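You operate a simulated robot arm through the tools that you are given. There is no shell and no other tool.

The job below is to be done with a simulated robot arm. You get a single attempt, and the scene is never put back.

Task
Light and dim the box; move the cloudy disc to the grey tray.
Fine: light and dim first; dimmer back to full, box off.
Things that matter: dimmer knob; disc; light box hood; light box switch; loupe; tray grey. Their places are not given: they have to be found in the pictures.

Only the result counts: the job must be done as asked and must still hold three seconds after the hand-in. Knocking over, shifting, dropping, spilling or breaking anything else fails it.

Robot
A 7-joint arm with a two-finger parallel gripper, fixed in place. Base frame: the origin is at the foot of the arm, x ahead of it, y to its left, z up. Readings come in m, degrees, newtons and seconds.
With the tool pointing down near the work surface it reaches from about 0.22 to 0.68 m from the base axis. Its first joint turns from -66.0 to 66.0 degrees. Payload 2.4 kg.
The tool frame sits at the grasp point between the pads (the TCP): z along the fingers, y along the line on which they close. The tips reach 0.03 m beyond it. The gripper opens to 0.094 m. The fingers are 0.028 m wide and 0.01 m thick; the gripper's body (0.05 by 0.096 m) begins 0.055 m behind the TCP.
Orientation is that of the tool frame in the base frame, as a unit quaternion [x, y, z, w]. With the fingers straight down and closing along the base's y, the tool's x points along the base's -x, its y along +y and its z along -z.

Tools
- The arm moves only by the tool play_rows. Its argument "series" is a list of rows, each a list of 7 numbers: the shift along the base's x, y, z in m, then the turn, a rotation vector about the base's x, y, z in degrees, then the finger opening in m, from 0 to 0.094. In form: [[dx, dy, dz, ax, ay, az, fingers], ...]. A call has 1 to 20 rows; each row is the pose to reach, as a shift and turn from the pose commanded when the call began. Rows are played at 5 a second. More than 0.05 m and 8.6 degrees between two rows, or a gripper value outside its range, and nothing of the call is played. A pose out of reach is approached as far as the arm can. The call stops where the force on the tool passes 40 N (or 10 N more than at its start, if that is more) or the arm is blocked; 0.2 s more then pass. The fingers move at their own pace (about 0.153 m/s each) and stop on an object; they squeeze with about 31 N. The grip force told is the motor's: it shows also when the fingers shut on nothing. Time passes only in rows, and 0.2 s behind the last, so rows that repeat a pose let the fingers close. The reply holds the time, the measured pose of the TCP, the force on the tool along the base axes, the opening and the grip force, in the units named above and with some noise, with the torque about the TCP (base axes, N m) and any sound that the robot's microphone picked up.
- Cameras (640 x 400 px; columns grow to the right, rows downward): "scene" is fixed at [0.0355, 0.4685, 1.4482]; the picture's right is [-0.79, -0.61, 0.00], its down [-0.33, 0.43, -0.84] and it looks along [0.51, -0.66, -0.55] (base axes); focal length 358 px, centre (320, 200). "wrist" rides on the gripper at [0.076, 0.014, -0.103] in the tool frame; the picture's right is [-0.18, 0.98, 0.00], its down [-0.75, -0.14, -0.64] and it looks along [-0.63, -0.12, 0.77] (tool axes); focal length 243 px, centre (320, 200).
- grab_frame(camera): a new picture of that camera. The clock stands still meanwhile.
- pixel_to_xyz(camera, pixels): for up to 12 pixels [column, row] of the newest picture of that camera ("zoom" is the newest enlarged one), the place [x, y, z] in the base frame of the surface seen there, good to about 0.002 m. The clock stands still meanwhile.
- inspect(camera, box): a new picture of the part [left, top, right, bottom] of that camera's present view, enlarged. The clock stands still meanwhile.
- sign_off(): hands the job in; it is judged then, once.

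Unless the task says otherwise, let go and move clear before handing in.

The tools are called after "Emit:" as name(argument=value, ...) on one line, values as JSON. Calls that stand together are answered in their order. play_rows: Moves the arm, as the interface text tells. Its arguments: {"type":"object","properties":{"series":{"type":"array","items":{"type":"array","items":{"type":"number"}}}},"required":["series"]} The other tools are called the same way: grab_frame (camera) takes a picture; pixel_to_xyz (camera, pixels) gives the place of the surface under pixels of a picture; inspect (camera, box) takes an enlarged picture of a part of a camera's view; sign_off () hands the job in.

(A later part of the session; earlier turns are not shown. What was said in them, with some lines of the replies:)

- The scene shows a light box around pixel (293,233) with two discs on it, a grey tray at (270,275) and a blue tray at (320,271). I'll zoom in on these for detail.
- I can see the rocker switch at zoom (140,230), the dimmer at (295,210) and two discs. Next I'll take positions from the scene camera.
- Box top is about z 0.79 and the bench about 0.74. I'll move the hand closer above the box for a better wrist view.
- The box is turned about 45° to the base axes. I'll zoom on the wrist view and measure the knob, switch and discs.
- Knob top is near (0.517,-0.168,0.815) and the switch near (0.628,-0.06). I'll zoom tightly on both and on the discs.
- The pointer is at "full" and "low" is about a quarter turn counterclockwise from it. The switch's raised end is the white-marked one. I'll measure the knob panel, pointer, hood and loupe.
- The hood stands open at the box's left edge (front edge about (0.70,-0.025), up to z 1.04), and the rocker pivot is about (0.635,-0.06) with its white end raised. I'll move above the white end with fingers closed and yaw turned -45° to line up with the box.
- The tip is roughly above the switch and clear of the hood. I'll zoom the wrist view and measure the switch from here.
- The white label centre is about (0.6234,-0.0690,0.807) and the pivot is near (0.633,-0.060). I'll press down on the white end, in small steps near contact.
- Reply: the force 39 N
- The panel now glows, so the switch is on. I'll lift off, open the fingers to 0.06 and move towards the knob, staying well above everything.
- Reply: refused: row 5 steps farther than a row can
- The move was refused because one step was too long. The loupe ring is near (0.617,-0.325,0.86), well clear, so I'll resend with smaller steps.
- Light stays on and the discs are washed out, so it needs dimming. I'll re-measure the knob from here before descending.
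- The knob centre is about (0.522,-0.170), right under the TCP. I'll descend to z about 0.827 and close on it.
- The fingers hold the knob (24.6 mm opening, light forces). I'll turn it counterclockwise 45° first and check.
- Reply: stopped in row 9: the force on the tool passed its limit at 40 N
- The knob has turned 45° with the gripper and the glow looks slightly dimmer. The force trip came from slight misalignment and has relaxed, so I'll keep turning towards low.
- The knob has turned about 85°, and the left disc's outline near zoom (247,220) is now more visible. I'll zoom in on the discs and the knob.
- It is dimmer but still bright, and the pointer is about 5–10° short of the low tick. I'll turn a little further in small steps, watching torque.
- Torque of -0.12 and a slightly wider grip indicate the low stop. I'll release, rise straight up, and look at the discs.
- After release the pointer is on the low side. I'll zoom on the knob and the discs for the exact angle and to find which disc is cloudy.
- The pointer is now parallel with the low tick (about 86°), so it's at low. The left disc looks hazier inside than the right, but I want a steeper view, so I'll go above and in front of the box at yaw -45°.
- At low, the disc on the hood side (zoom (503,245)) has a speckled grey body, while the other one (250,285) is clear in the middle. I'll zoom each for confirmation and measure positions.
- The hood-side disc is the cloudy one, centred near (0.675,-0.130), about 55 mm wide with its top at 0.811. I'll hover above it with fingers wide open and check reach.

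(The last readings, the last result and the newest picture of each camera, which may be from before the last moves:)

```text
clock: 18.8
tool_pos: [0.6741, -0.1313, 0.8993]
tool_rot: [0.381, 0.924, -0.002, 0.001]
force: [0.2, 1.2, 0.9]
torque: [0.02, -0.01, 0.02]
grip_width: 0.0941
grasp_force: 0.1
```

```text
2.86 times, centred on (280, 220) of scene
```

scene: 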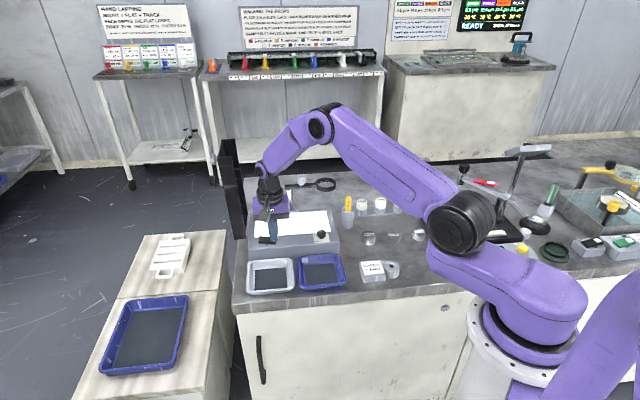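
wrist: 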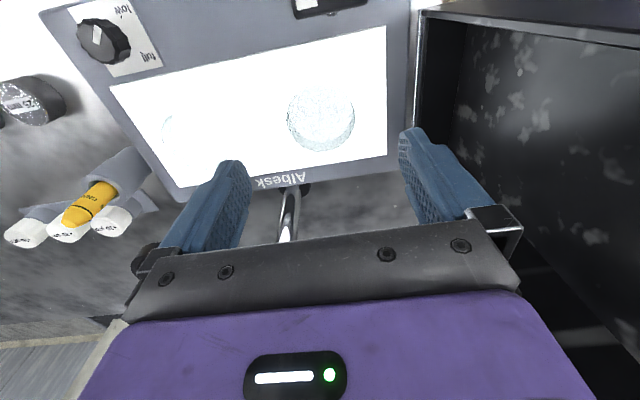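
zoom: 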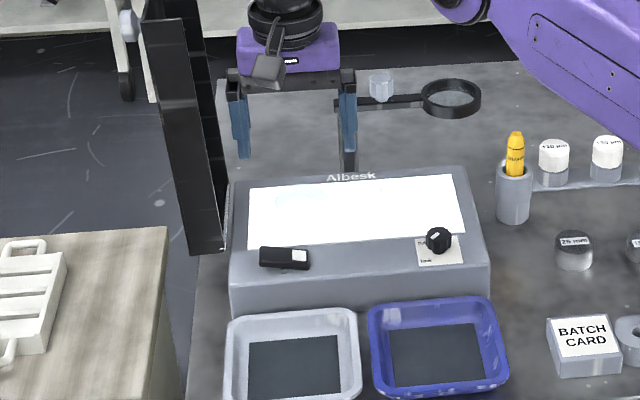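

Reach is fine and the disc sits midway between the fingers at column 321. I'll refine its centre from this view and measure the grey tray.

Emit:
inspect(camera="wrist", box=[270, 75, 370, 160])

Emit:
pixel_to_xyz(camera="wrist", pixels=[[319, 108], [319, 115], [321, 120], [310, 111], [330, 111], [280, 111]])

Emit:
grab_frame(camera="scene")

Emit:
pixel_to_xyz(camera="scene", pixels=[[271, 279], [256, 271], [285, 270], [287, 286], [256, 288], [248, 265], [290, 260], [294, 288], [249, 292], [301, 268]])

```text
4.71 times, centred on (320, 118) of wrist
```

zoom: 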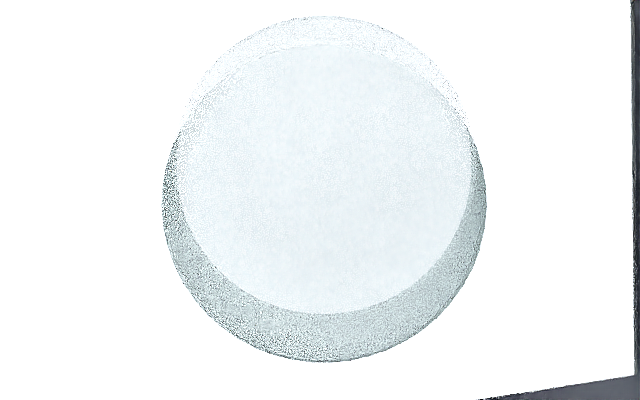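

```text
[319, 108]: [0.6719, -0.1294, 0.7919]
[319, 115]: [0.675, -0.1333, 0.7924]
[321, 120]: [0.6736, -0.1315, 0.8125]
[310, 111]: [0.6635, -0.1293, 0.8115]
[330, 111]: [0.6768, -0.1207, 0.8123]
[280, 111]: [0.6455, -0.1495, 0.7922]
```

```text
taken
```

scene: 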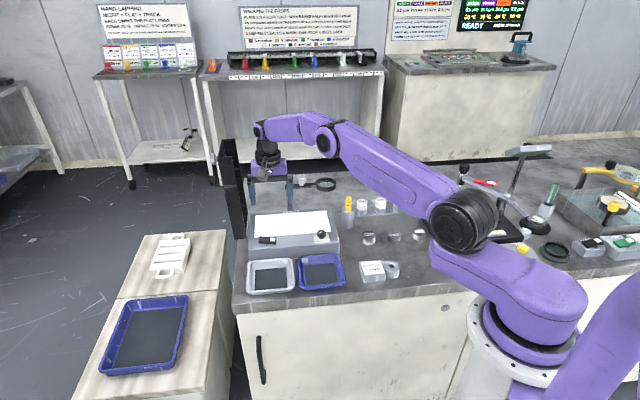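

```text
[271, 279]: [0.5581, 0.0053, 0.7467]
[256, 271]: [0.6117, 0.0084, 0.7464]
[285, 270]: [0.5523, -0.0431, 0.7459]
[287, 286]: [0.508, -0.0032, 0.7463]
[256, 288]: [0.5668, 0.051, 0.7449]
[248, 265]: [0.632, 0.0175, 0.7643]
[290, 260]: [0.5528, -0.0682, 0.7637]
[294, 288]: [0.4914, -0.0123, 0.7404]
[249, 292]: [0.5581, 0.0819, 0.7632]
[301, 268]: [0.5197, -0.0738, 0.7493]
```

The disc's top centre is (0.6736,-0.1315,0.8125), matching the TCP, and the grey tray's floor centre is about (0.560,0.003,0.746). I'll descend and close on the disc.

Emit:
play_rows(series=[[0, 0, -0.03, 0, 0, 0, 0.094], [0, 0, -0.055, 0, 0, 0, 0.094], [0, 0, -0.068, 0, 0, 0, 0.094], [0, 0, -0.0745, 0, 0, 0, 0.094], [0, 0, -0.0745, 0, 0, 0, 0.07], [0, 0, -0.0745, 0, 0, 0, 0.05], [0, 0, -0.0745, 0, 0, 0, 0.045], [0, 0, -0.0745, 0, 0, 0, 0.045]])

Emit:
grab_frame(camera="wrist")

Emit:
inspect(camera="scene", box=[215, 150, 345, 290])

```text
clock: 20.6
tool_pos: [0.6738, -0.1319, 0.825]
tool_rot: [0.382, 0.924, -0.002, 0.001]
force: [0.8, 0.0, 1.5]
torque: [0.13, -0.1, 0.01]
grip_width: 0.055
grasp_force: 31.0
```

```text
taken
```

wrist: 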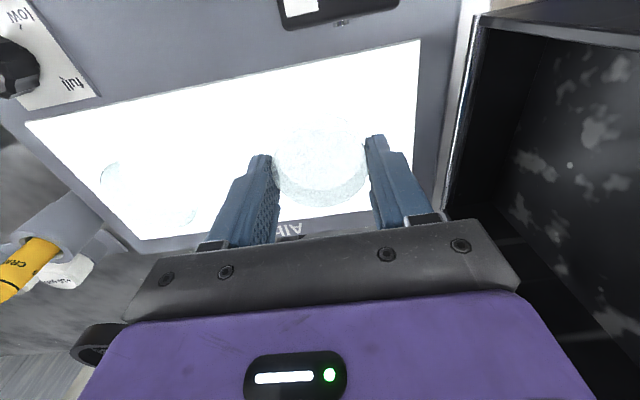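

```text
2.86 times, centred on (280, 220) of scene
```

zoom: 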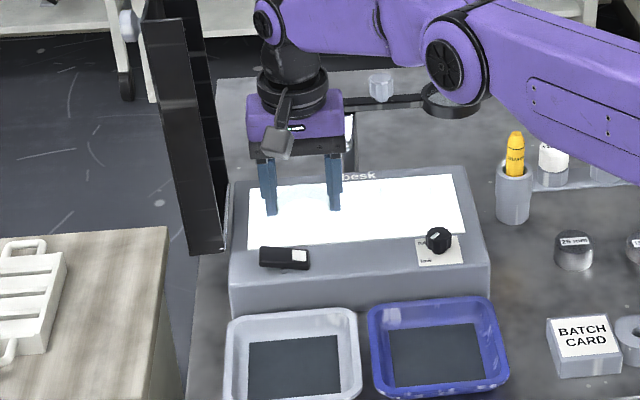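

The disc is held at 55 mm with 31 N. I'll lift it and carry it high over to the grey tray.

Emit:
play_rows(series=[[0, 0, 0.01, 0, 0, 0, 0.045], [0, 0, 0.035, 0, 0, 0, 0.045], [0, 0, 0.065, 0, 0, 0, 0.045], [-0.01, 0.012, 0.085, 0, 0, 0, 0.045], [-0.03, 0.036, 0.09, 0, 0, 0, 0.045], [-0.052, 0.062, 0.09, 0, 0, 0, 0.045], [-0.075, 0.09, 0.09, 0, 0, 0, 0.045], [-0.095, 0.115, 0.09, 0, 0, 0, 0.045], [-0.11, 0.13, 0.09, 0, 0, 0, 0.045], [-0.114, 0.135, 0.09, 0, 0, 0, 0.045], [-0.114, 0.135, 0.09, 0, 0, 0, 0.045]])

Emit:
grab_frame(camera="wrist")

Emit:
inspect(camera="scene", box=[215, 170, 345, 310])

```text
clock: 23.0
tool_pos: [0.5593, 0.0065, 0.9149]
tool_rot: [0.381, 0.924, -0.001, 0.001]
force: [0.3, 0.6, -1.6]
torque: [-0.02, -0.02, 0.02]
grip_width: 0.0546
grasp_force: 30.9
```

```text
taken
```

wrist: 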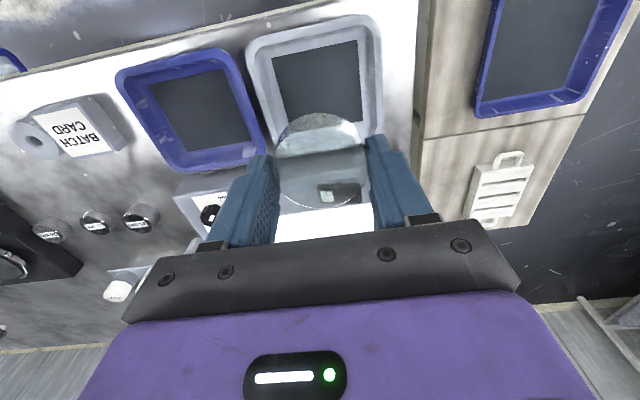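

```text
2.86 times, centred on (280, 240) of scene
```

zoom: 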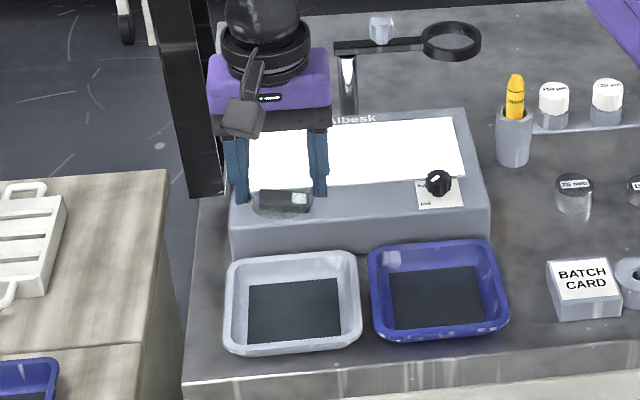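

The disc is held level (visible at wrist (320,150)). I'll confirm the tray floor corners from this view before lowering.

Emit:
pixel_to_xyz(camera="wrist", pixels=[[274, 58], [356, 43], [285, 121], [363, 118], [318, 85], [248, 45], [373, 20]])

Emit:
pixel_to_xyz(camera="scene", pixels=[[254, 272], [287, 269], [289, 287], [254, 290]])

```text
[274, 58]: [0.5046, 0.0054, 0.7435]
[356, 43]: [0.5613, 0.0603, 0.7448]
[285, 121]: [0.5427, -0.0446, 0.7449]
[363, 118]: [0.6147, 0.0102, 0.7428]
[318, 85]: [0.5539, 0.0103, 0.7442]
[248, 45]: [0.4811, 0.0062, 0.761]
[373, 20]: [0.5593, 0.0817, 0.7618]
```

```text
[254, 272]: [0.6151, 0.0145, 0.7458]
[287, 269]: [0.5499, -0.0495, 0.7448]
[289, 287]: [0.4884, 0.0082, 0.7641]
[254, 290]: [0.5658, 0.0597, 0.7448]
```

The tray floor centre is (0.5565,0.008), right under the held disc. I'll lower to just above the floor in fine steps.

Emit:
play_rows(series=[[-0.002, 0.001, -0.03, 0, 0, 0, 0.045], [-0.002, 0.001, -0.065, 0, 0, 0, 0.045], [-0.002, 0.001, -0.1, 0, 0, 0, 0.045], [-0.002, 0.001, -0.12, 0, 0, 0, 0.045], [-0.002, 0.001, -0.129, 0, 0, 0, 0.045], [-0.002, 0.001, -0.133, 0, 0, 0, 0.045], [-0.002, 0.001, -0.135, 0, 0, 0, 0.045], [-0.002, 0.001, -0.135, 0, 0, 0, 0.045]])

Emit:
inspect(camera="scene", box=[230, 220, 330, 305])

Emit:
grab_frame(camera="wrist")

```text
clock: 24.8
tool_pos: [0.5579, 0.0077, 0.7791]
tool_rot: [0.382, 0.924, -0.001, 0.002]
force: [-0.7, -0.2, -1.3]
torque: [0.03, -0.01, -0.01]
grip_width: 0.0549
grasp_force: 30.6
```

```text
4.71 times, centred on (280, 262) of scene
```

zoom: 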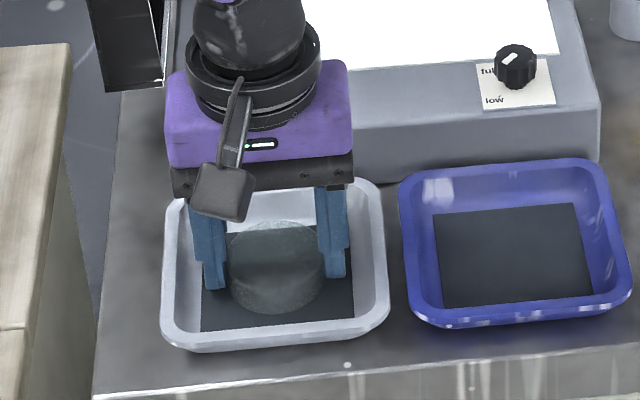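

```text
taken
```

wrist: 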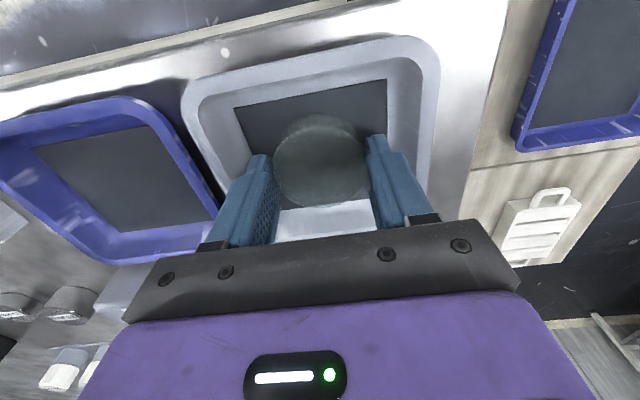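

The disc (visibly hazy against the dark floor) is still hanging about a millimetre up, with force -1.3 N. I'll lower until it touches.

Emit:
play_rows(series=[[0, 0, -0.001, 0, 0, 0, 0.045], [0, 0, -0.001, 0, 0, 0, 0.045]])

```text
clock: 25.4
tool_pos: [0.5584, 0.0066, 0.778]
tool_rot: [0.382, 0.924, -0.002, 0.002]
force: [0.2, -0.4, -2.0]
torque: [0.02, -0.02, 0.0]
grip_width: 0.0548
grasp_force: 31.2
```

No contact yet. I'll go down another millimetre or so.

Emit:
play_rows(series=[[0, 0, -0.001, 0, 0, 0, 0.045], [0, 0, -0.0015, 0, 0, 0, 0.045], [0, 0, -0.0015, 0, 0, 0, 0.045]])

```text
clock: 26.2
tool_pos: [0.5583, 0.0074, 0.7783]
tool_rot: [0.382, 0.924, -0.001, 0.001]
force: [-2.1, 2.6, 15.4]
torque: [0.14, 0.07, -0.06]
grip_width: 0.055
grasp_force: 30.9
```

The upward force of 15 N shows the disc is on the tray floor. I'll ease off slightly, open to 0.066 and rise straight up.

Emit:
play_rows(series=[[0, 0, 0.001, 0, 0, 0, 0.045], [0, 0, 0.001, 0, 0, 0, 0.06], [0, 0, 0.001, 0, 0, 0, 0.066], [0, 0, 0.001, 0, 0, 0, 0.066], [0, 0, 0.02, 0, 0, 0, 0.066], [0, 0, 0.05, 0, 0, 0, 0.066], [0, 0, 0.09, 0, 0, 0, 0.066], [0, 0, 0.13, 0, 0, 0, 0.066], [0, 0, 0.15, 0, 0, 0, 0.05]])

Emit:
inspect(camera="scene", box=[230, 180, 350, 305])

Emit:
grab_frame(camera="wrist")

```text
clock: 28.2
tool_pos: [0.5583, 0.0072, 0.9278]
tool_rot: [0.382, 0.924, -0.001, 0.0]
force: [-0.1, 0.2, -0.1]
torque: [-0.03, 0.04, 0.01]
grip_width: 0.0499
grasp_force: 0.1
```

```text
3.20 times, centred on (290, 242) of scene
```

zoom: 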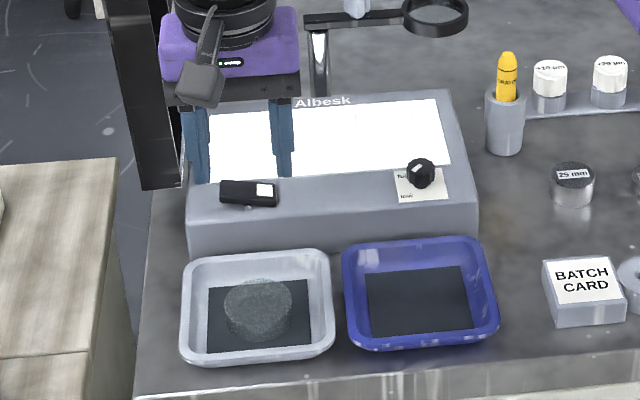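

```text
taken
```

wrist: 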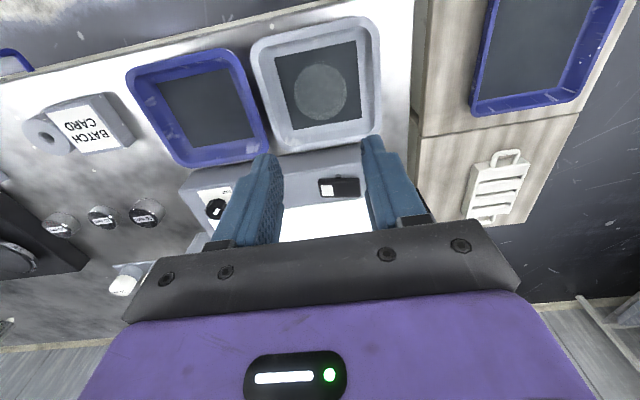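

The disc sits flat in the grey tray at zoom (258,308). Now I'll return to the knob, turning to about +47° yaw on the way so I can wind it back clockwise.

Emit:
play_rows(series=[[-0.003, -0.015, 0.01, 0, 0, 8, 0.05], [-0.006, -0.03, 0.02, 0, 0, 16, 0.05], [-0.009, -0.045, 0.02, 0, 0, 24, 0.05], [-0.012, -0.06, 0.02, 0, 0, 32, 0.05], [-0.015, -0.075, 0.02, 0, 0, 40, 0.05], [-0.018, -0.09, 0.02, 0, 0, 48, 0.05], [-0.021, -0.105, 0.02, 0, 0, 56, 0.05], [-0.024, -0.12, 0.02, 0, 0, 64, 0.05], [-0.027, -0.135, 0.02, 0, 0, 72, 0.05], [-0.03, -0.15, 0.02, 0, 0, 80, 0.05], [-0.034, -0.165, 0.02, 0, 0, 86, 0.05], [-0.0355, -0.177, 0.01, 0, 0, 91, 0.05], [-0.0355, -0.177, 0.0, 0, 0, 91, 0.05], [-0.0355, -0.177, 0.0, 0, 0, 91, 0.05]])

Emit:
grab_frame(camera="wrist")

Emit:
inspect(camera="wrist", box=[290, 65, 354, 125])

```text
clock: 31.2
tool_pos: [0.5232, -0.1712, 0.9283]
tool_rot: [-0.391, 0.92, 0.0, 0.002]
force: [0.0, -0.2, -0.3]
torque: [-0.01, -0.01, -0.01]
grip_width: 0.0502
grasp_force: 0.1
```

```text
taken
```

wrist: 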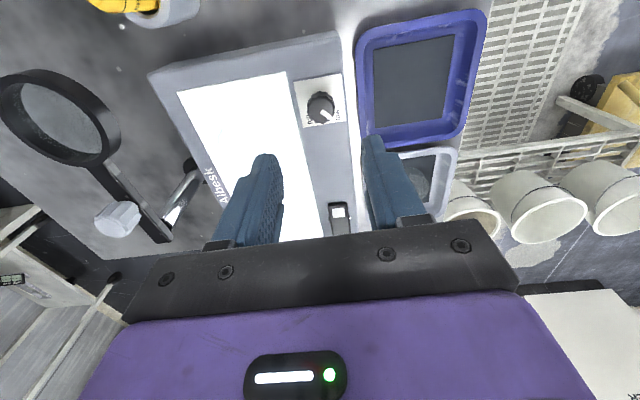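

```text
6.67 times, centred on (322, 95) of wrist
```

zoom: 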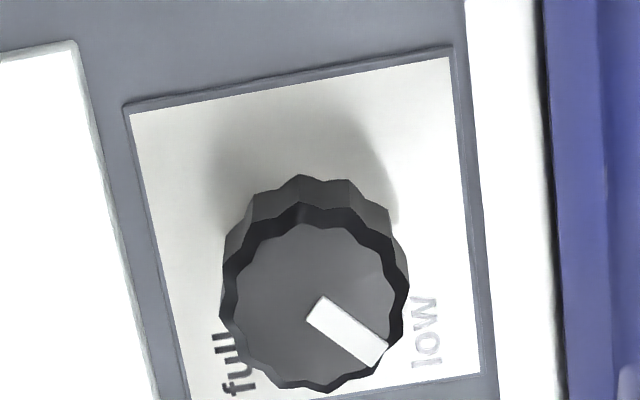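

The TCP is over the knob with the pointer still at low. I'll descend and grip.

Emit:
play_rows(series=[[-0.0005, 0.001, -0.04, 0, 0, 0, 0.05], [-0.0005, 0.001, -0.075, 0, 0, 0, 0.05], [-0.0005, 0.001, -0.093, 0, 0, 0, 0.05], [-0.0005, 0.001, -0.101, 0, 0, 0, 0.05], [-0.0005, 0.001, -0.101, 0, 0, 0, 0.01], [-0.0005, 0.001, -0.101, 0, 0, 0, 0.01], [-0.0005, 0.001, -0.101, 0, 0, 0, 0.01]])

```text
clock: 32.8
tool_pos: [0.5236, -0.1705, 0.8282]
tool_rot: [-0.391, 0.92, 0.0, 0.002]
force: [6.1, -2.0, -6.4]
torque: [0.5, -0.21, -0.01]
grip_width: 0.0246
grasp_force: 45.1
```

The knob is gripped at 24.6 mm. I'll turn clockwise 45° in small steps first.

Emit:
play_rows(series=[[0, 0, 0, 0, 0, -5, 0.01], [0, 0, 0, 0, 0, -10, 0.01], [0, 0, 0, 0, 0, -15, 0.01], [0, 0, 0, 0, 0, -20, 0.01], [0, 0, 0, 0, 0, -25, 0.01], [0, 0, 0, 0, 0, -30, 0.01], [0, 0, 0, 0, 0, -35, 0.01], [0, 0, 0, 0, 0, -40, 0.01], [0, 0, 0, 0, 0, -45, 0.01]])

```text
clock: 34.8
tool_pos: [0.5217, -0.1699, 0.8275]
tool_rot: [-0.009, 1.0, -0.001, 0.004]
force: [-1.4, 1.9, 36.4]
torque: [0.46, 0.6, 0.03]
grip_width: 0.0245
grasp_force: 45.3
```

Forces are up to 36 N vertically from a slight height bind. I'll relax by 1 mm upward and continue turning.

Emit:
play_rows(series=[[0, 0, 0.001, 0, 0, 0, 0.01], [0, 0, 0.001, 0, 0, -5, 0.01], [0, 0, 0.001, 0, 0, -10, 0.01], [0, 0, 0.001, 0, 0, -15, 0.01], [0, 0, 0.001, 0, 0, -20, 0.01], [0, 0, 0.001, 0, 0, -25, 0.01], [0, 0, 0.001, 0, 0, -30, 0.01], [0, 0, 0.001, 0, 0, -35, 0.01], [0, 0, 0.001, 0, 0, -40, 0.01]])

Emit:
inspect(camera="scene", box=[255, 205, 335, 250])

Emit:
inspect(camera="wrist", box=[240, 80, 400, 200])

```text
clock: 36.8
tool_pos: [0.5225, -0.1694, 0.8281]
tool_rot: [0.335, 0.942, 0.0, 0.001]
force: [3.3, -0.2, 18.3]
torque: [-0.39, -1.21, 0.01]
grip_width: 0.0246
grasp_force: 44.9
```

```text
8.00 times, centred on (295, 228) of scene
```

zoom: 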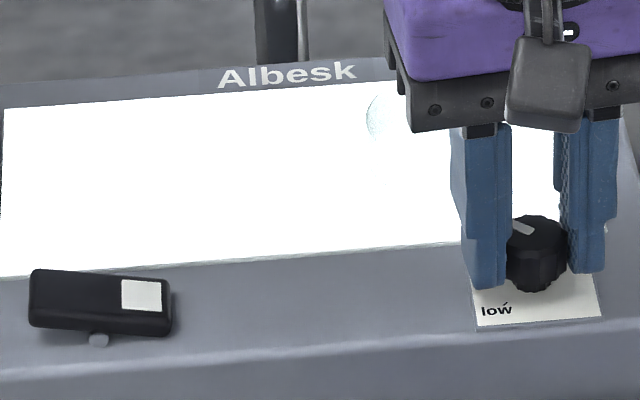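

```text
3.33 times, centred on (320, 140) of wrist
```

zoom: 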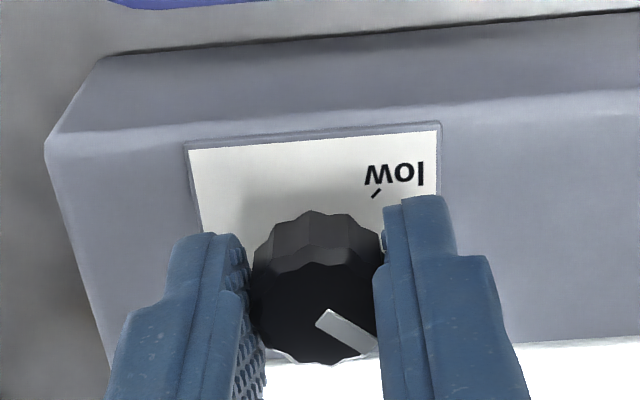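

Yaw is now -39° and the pointer heads for full. I'll continue in 2° steps until I feel the stop.

Emit:
play_rows(series=[[0, 0, 0.0005, 0, 0, -2, 0.01], [0, 0, 0.0005, 0, 0, -4, 0.01], [0, 0, 0.0005, 0, 0, -6, 0.01], [0, 0, 0.0005, 0, 0, -8, 0.01], [0, 0, 0.0005, 0, 0, -8, 0.01]])

```text
clock: 38.0
tool_pos: [0.5223, -0.1688, 0.8282]
tool_rot: [0.398, 0.917, -0.001, 0.001]
force: [12.5, 0.8, 1.7]
torque: [0.15, -0.7, 0.3]
grip_width: 0.0245
grasp_force: 44.5
```

A torque of +0.3 N m at yaw -47° means the full stop is reached. I'll release and rise.

Emit:
play_rows(series=[[0, 0, 0, 0, 0, 0.5, 0.01], [0, 0, 0, 0, 0, 0.5, 0.05], [0, 0, 0, 0, 0, 0.5, 0.05], [0, 0, 0.04, 0, 0, 0.5, 0.05], [0, 0, 0.08, 0, 0, 0.5, 0.05], [0, 0, 0.1, 0, 0, 0.5, 0.05], [0, 0, 0.1, 0, 0, 0.5, 0.05]])

Emit:
inspect(camera="scene", box=[303, 222, 337, 248])

Emit:
inspect(camera="wrist", box=[290, 65, 354, 125])

Emit:
inspect(camera="scene", box=[230, 180, 350, 305])

```text
clock: 39.6
tool_pos: [0.5223, -0.1696, 0.9266]
tool_rot: [0.394, 0.919, -0.001, 0.001]
force: [-0.6, 0.8, -0.7]
torque: [0.01, -0.01, -0.01]
grip_width: 0.0499
grasp_force: 0.0
```

```text
15.38 times, centred on (320, 235) of scene
```

zoom: 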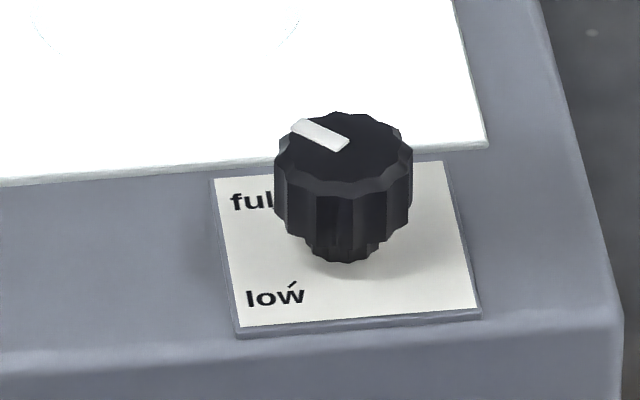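

```text
6.67 times, centred on (322, 95) of wrist
```

zoom: 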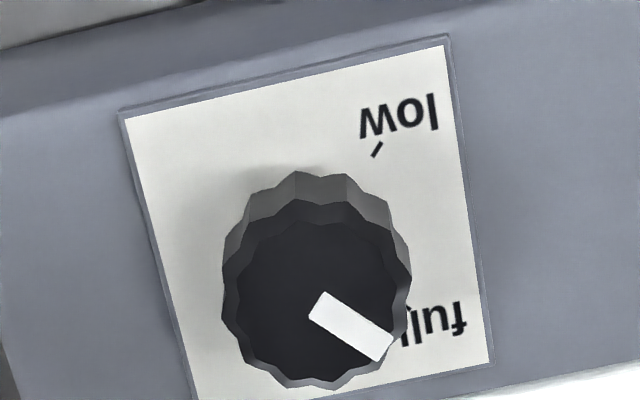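

```text
3.20 times, centred on (290, 242) of scene
```

zoom: 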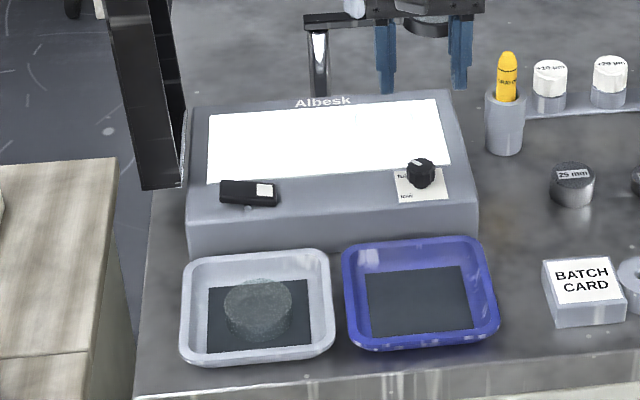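

The pointer is back at full, matching the first picture. Next is pressing the rocker's dark end; since the hood's front edge is close there, I'll lean the tool 15° towards the box front, starting with a hover at height.

Emit:
play_rows(series=[[0.02, 0.02, 0.0, -1.8, -1.8, 0, 0.03], [0.04, 0.04, 0.0, -3.6, -3.6, 0, 0.0], [0.06, 0.06, 0.0, -5.4, -5.4, 0, 0.0], [0.08, 0.08, 0.0, -7.2, -7.2, 0, 0.0], [0.1, 0.1, 0.0, -9.0, -9.0, 0, 0.0], [0.114, 0.116, 0.0, -10.6, -10.6, 0, 0.0], [0.114, 0.116, 0.0, -10.6, -10.6, 0, 0.0]])

Emit:
grab_frame(camera="wrist")

Emit:
inspect(camera="scene", box=[215, 130, 345, 270])

```text
clock: 41.2
tool_pos: [0.6363, -0.0519, 0.9272]
tool_rot: [0.39, 0.911, -0.049, 0.123]
force: [-0.6, 0.2, -0.4]
torque: [-0.03, 0.0, 0.0]
grip_width: 0.0001
grasp_force: 31.0
```

```text
taken
```

wrist: 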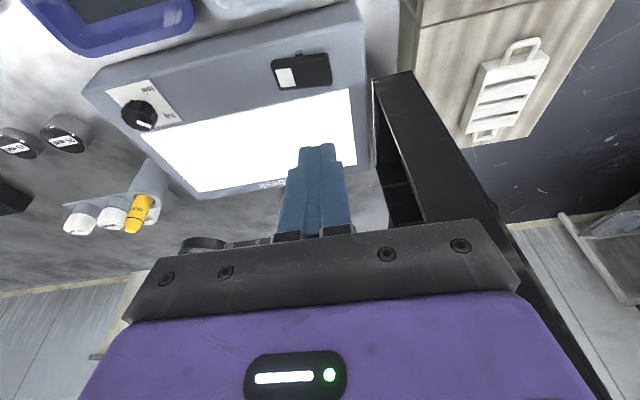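

```text
2.86 times, centred on (280, 200) of scene
```

zoom: 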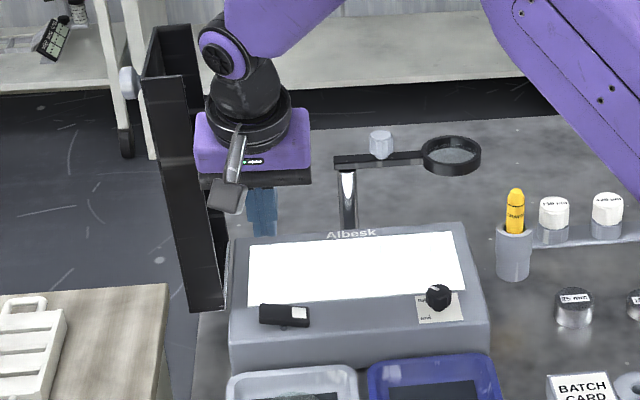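

The lean is right and there is clear space to the hood. I'll measure the rocker's present shape.

Emit:
inspect(camera="wrist", box=[262, 40, 342, 100])

Emit:
pixel_to_xyz(camera="wrist", pixels=[[282, 77], [290, 76], [300, 72], [310, 70], [320, 69], [326, 68], [318, 58], [322, 80], [299, 52], [376, 80], [395, 76], [410, 75]])

```text
6.67 times, centred on (302, 70) of wrist
```

zoom: 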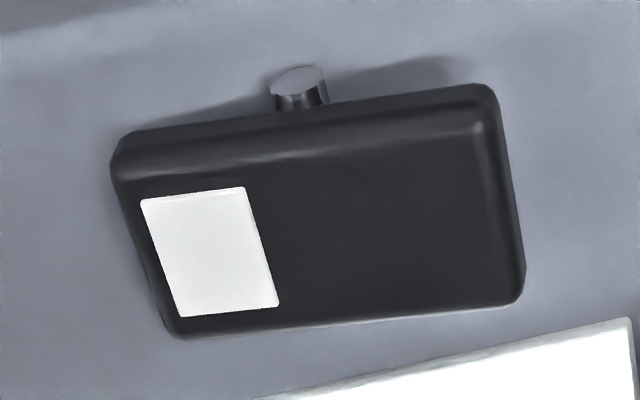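

```text
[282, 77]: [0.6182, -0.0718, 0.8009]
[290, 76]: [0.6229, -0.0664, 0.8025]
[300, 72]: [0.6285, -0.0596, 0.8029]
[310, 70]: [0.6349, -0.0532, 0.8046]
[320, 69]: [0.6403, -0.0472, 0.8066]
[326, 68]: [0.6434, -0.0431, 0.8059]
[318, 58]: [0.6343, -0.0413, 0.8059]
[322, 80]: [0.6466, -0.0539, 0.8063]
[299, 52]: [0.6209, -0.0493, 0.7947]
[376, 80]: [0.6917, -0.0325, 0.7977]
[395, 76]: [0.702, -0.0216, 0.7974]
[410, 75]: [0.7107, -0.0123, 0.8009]
```

The dark end is now the raised one (z 0.8066 near (0.640,-0.047)). I'll press it down in small steps.

Emit:
play_rows(series=[[0.002, 0.004, -0.03, 0, 0, 0, 0], [0.004, 0.0075, -0.06, 0, 0, 0, 0], [0.004, 0.0075, -0.078, 0, 0, 0, 0], [0.004, 0.0075, -0.085, 0, 0, 0, 0], [0.004, 0.0075, -0.089, 0, 0, 0, 0], [0.004, 0.0075, -0.092, 0, 0, 0, 0], [0.004, 0.0075, -0.095, 0, 0, 0, 0]])

Emit:
inspect(camera="scene", box=[215, 130, 345, 270])

Emit:
inspect(camera="wrist", box=[240, 60, 400, 200])

```text
clock: 42.8
tool_pos: [0.6391, -0.0446, 0.8341]
tool_rot: [0.392, 0.911, -0.05, 0.122]
force: [-3.8, 2.2, 11.3]
torque: [0.07, 0.26, -0.04]
grip_width: 0.0001
grasp_force: 31.4
```

```text
2.86 times, centred on (280, 200) of scene
```

zoom: 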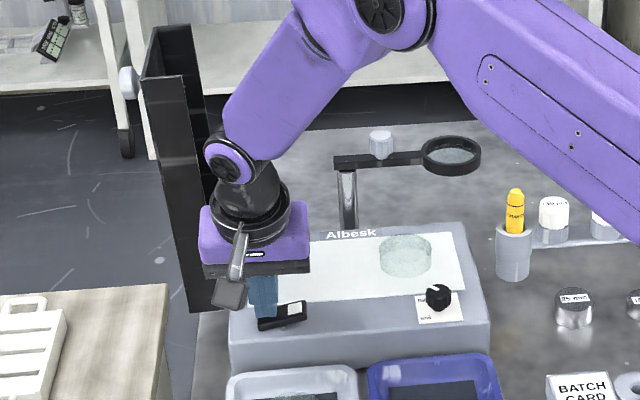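

```text
2.86 times, centred on (320, 130) of wrist
```

zoom: 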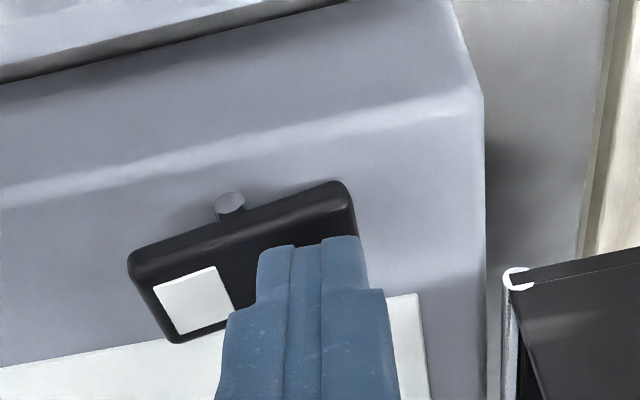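

The panel is dark and the rocker is tilted back with its white end up, so the box is off. I'll lift straight up and move clear.

Emit:
play_rows(series=[[0, 0, 0.02, 0, 0, 0, 0], [0, 0, 0.06, 0, 0, 0, 0], [0, 0, 0.1, 0, 0, 0, 0], [-0.03, -0.01, 0.14, 0, 0, 0, 0], [-0.07, -0.02, 0.17, 0, 0, 0, 0], [-0.11, -0.03, 0.2, 0, 0, 0, 0], [-0.15, -0.04, 0.22, 0, 0, 0, 0.03], [-0.19, -0.05, 0.24, 0, 0, 0, 0.05], [-0.19, -0.05, 0.24, 0, 0, 0, 0.05]])

Emit:
inspect(camera="scene", box=[225, 170, 355, 305])

Emit:
grab_frame(camera="scene")

Emit:
inspect(camera="scene", box=[303, 222, 337, 248])

Emit:
inspect(camera="scene", box=[250, 228, 285, 250])

```text
refused: row 4 steps farther than a row can; nothing moved
```

```text
2.96 times, centred on (290, 238) of scene
```

zoom: 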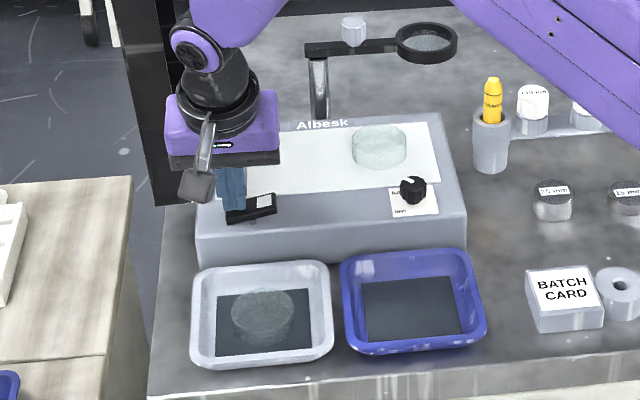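

```text
taken
```

scene: 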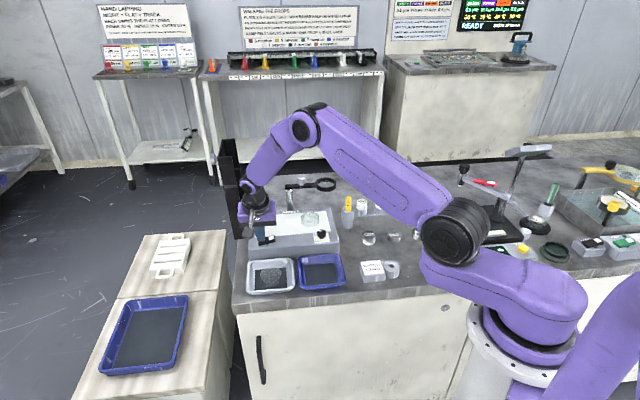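

```text
15.38 times, centred on (320, 235) of scene
```

zoom: 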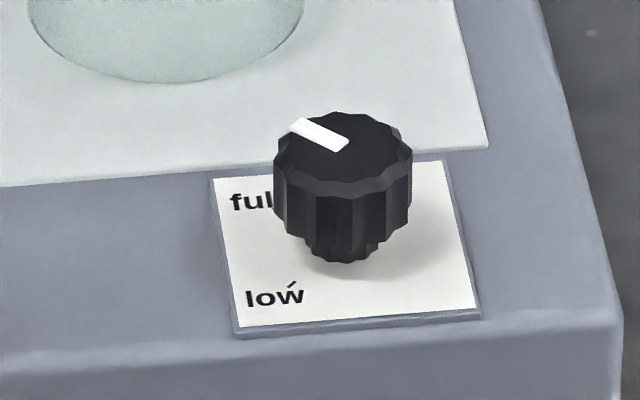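

```text
16.00 times, centred on (268, 239) of scene
```

zoom: 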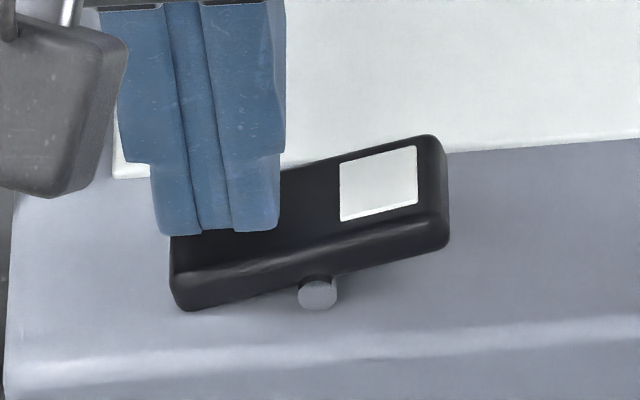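

The lift was refused because a step was too long; the pictures show the box off and the dimmer at full. I'll resend with smaller steps.

Emit:
play_rows(series=[[0, 0, 0.02, 0, 0, 0, 0], [0, 0, 0.055, 0, 0, 0, 0], [0, 0, 0.09, 0, 0, 0, 0], [-0.025, -0.01, 0.115, 0, 0, 0, 0], [-0.06, -0.02, 0.14, 0, 0, 0, 0], [-0.095, -0.03, 0.165, 0, 0, 0, 0], [-0.13, -0.04, 0.19, 0, 0, 0, 0.02], [-0.165, -0.05, 0.21, 0, 0, 0, 0.04], [-0.19, -0.055, 0.23, 0, 0, 0, 0.05], [-0.19, -0.055, 0.23, 0, 0, 0, 0.05]])

Emit:
inspect(camera="scene", box=[225, 170, 355, 305])

Emit:
inspect(camera="scene", box=[250, 228, 285, 250])

Emit:
grab_frame(camera="scene")

```text
clock: 45.0
tool_pos: [0.4546, -0.1019, 1.0605]
tool_rot: [0.391, 0.911, -0.05, 0.122]
force: [0.7, 0.1, -0.4]
torque: [-0.02, -0.02, -0.01]
grip_width: 0.0498
grasp_force: 0.0
```

```text
2.96 times, centred on (290, 238) of scene
```

zoom: 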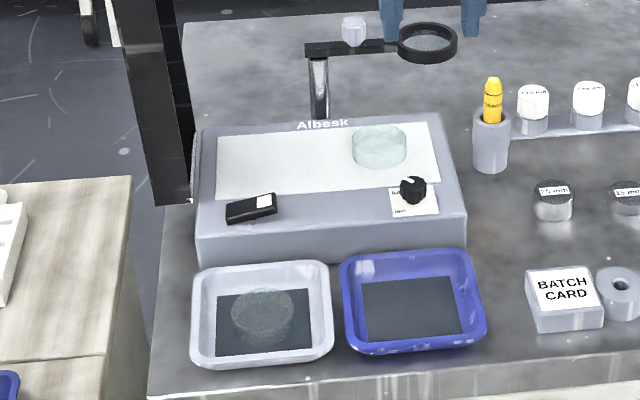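

```text
16.00 times, centred on (268, 239) of scene
```

zoom: 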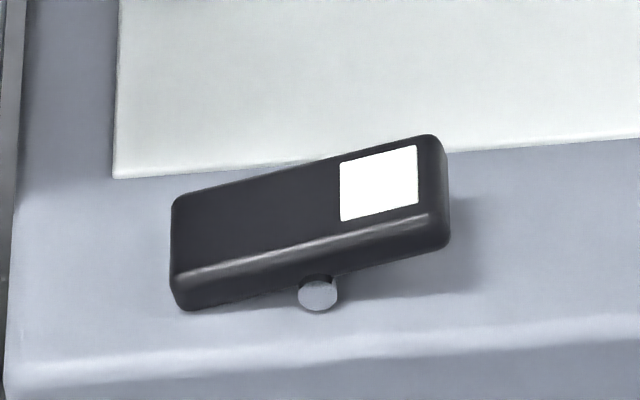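

```text
taken
```

scene: 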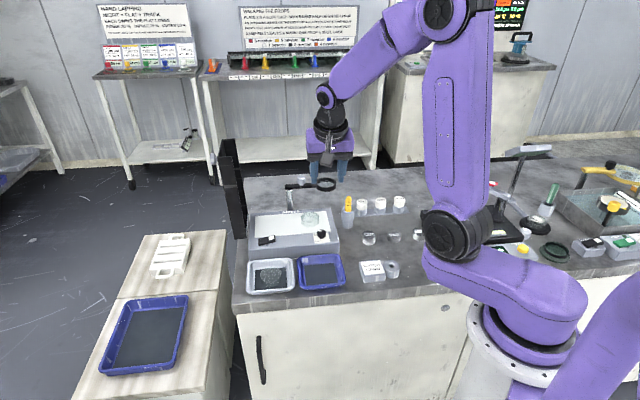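

The box is off (rocker as at the start), the dimmer points to full, the cloudy disc lies in the grey tray at zoom (263,315), and the arm is clear with nothing else shifted. I'm handing in.

Emit:
sign_off()

```text
The job is handed in.
```

The cloudy disc is in the grey tray, and I've handed the job in; no verdict has come back yet. I lit the box and turned the dimmer down to low before touching the discs. I took the disc nearest the hood, because at low light its body looked speckled and grey while the other disc was clear.

- **Light box:** after the move I turned the dimmer back to full, then switched the box off. The last pictures show the knob pointing at "full" and the panel dark.
- **Disc:** it lies flat near the middle of the grey tray. The other disc is still on the light box.
- **Everything else:** the last pictures show the hood, loupe and other items where they were at the start, and the arm is raised clear of the bench.

Two moves were refused because a step was too long, and one stopped at the 40 N force limit while I was turning the knob. I continued after each and saw no damage or shift in the pictures.
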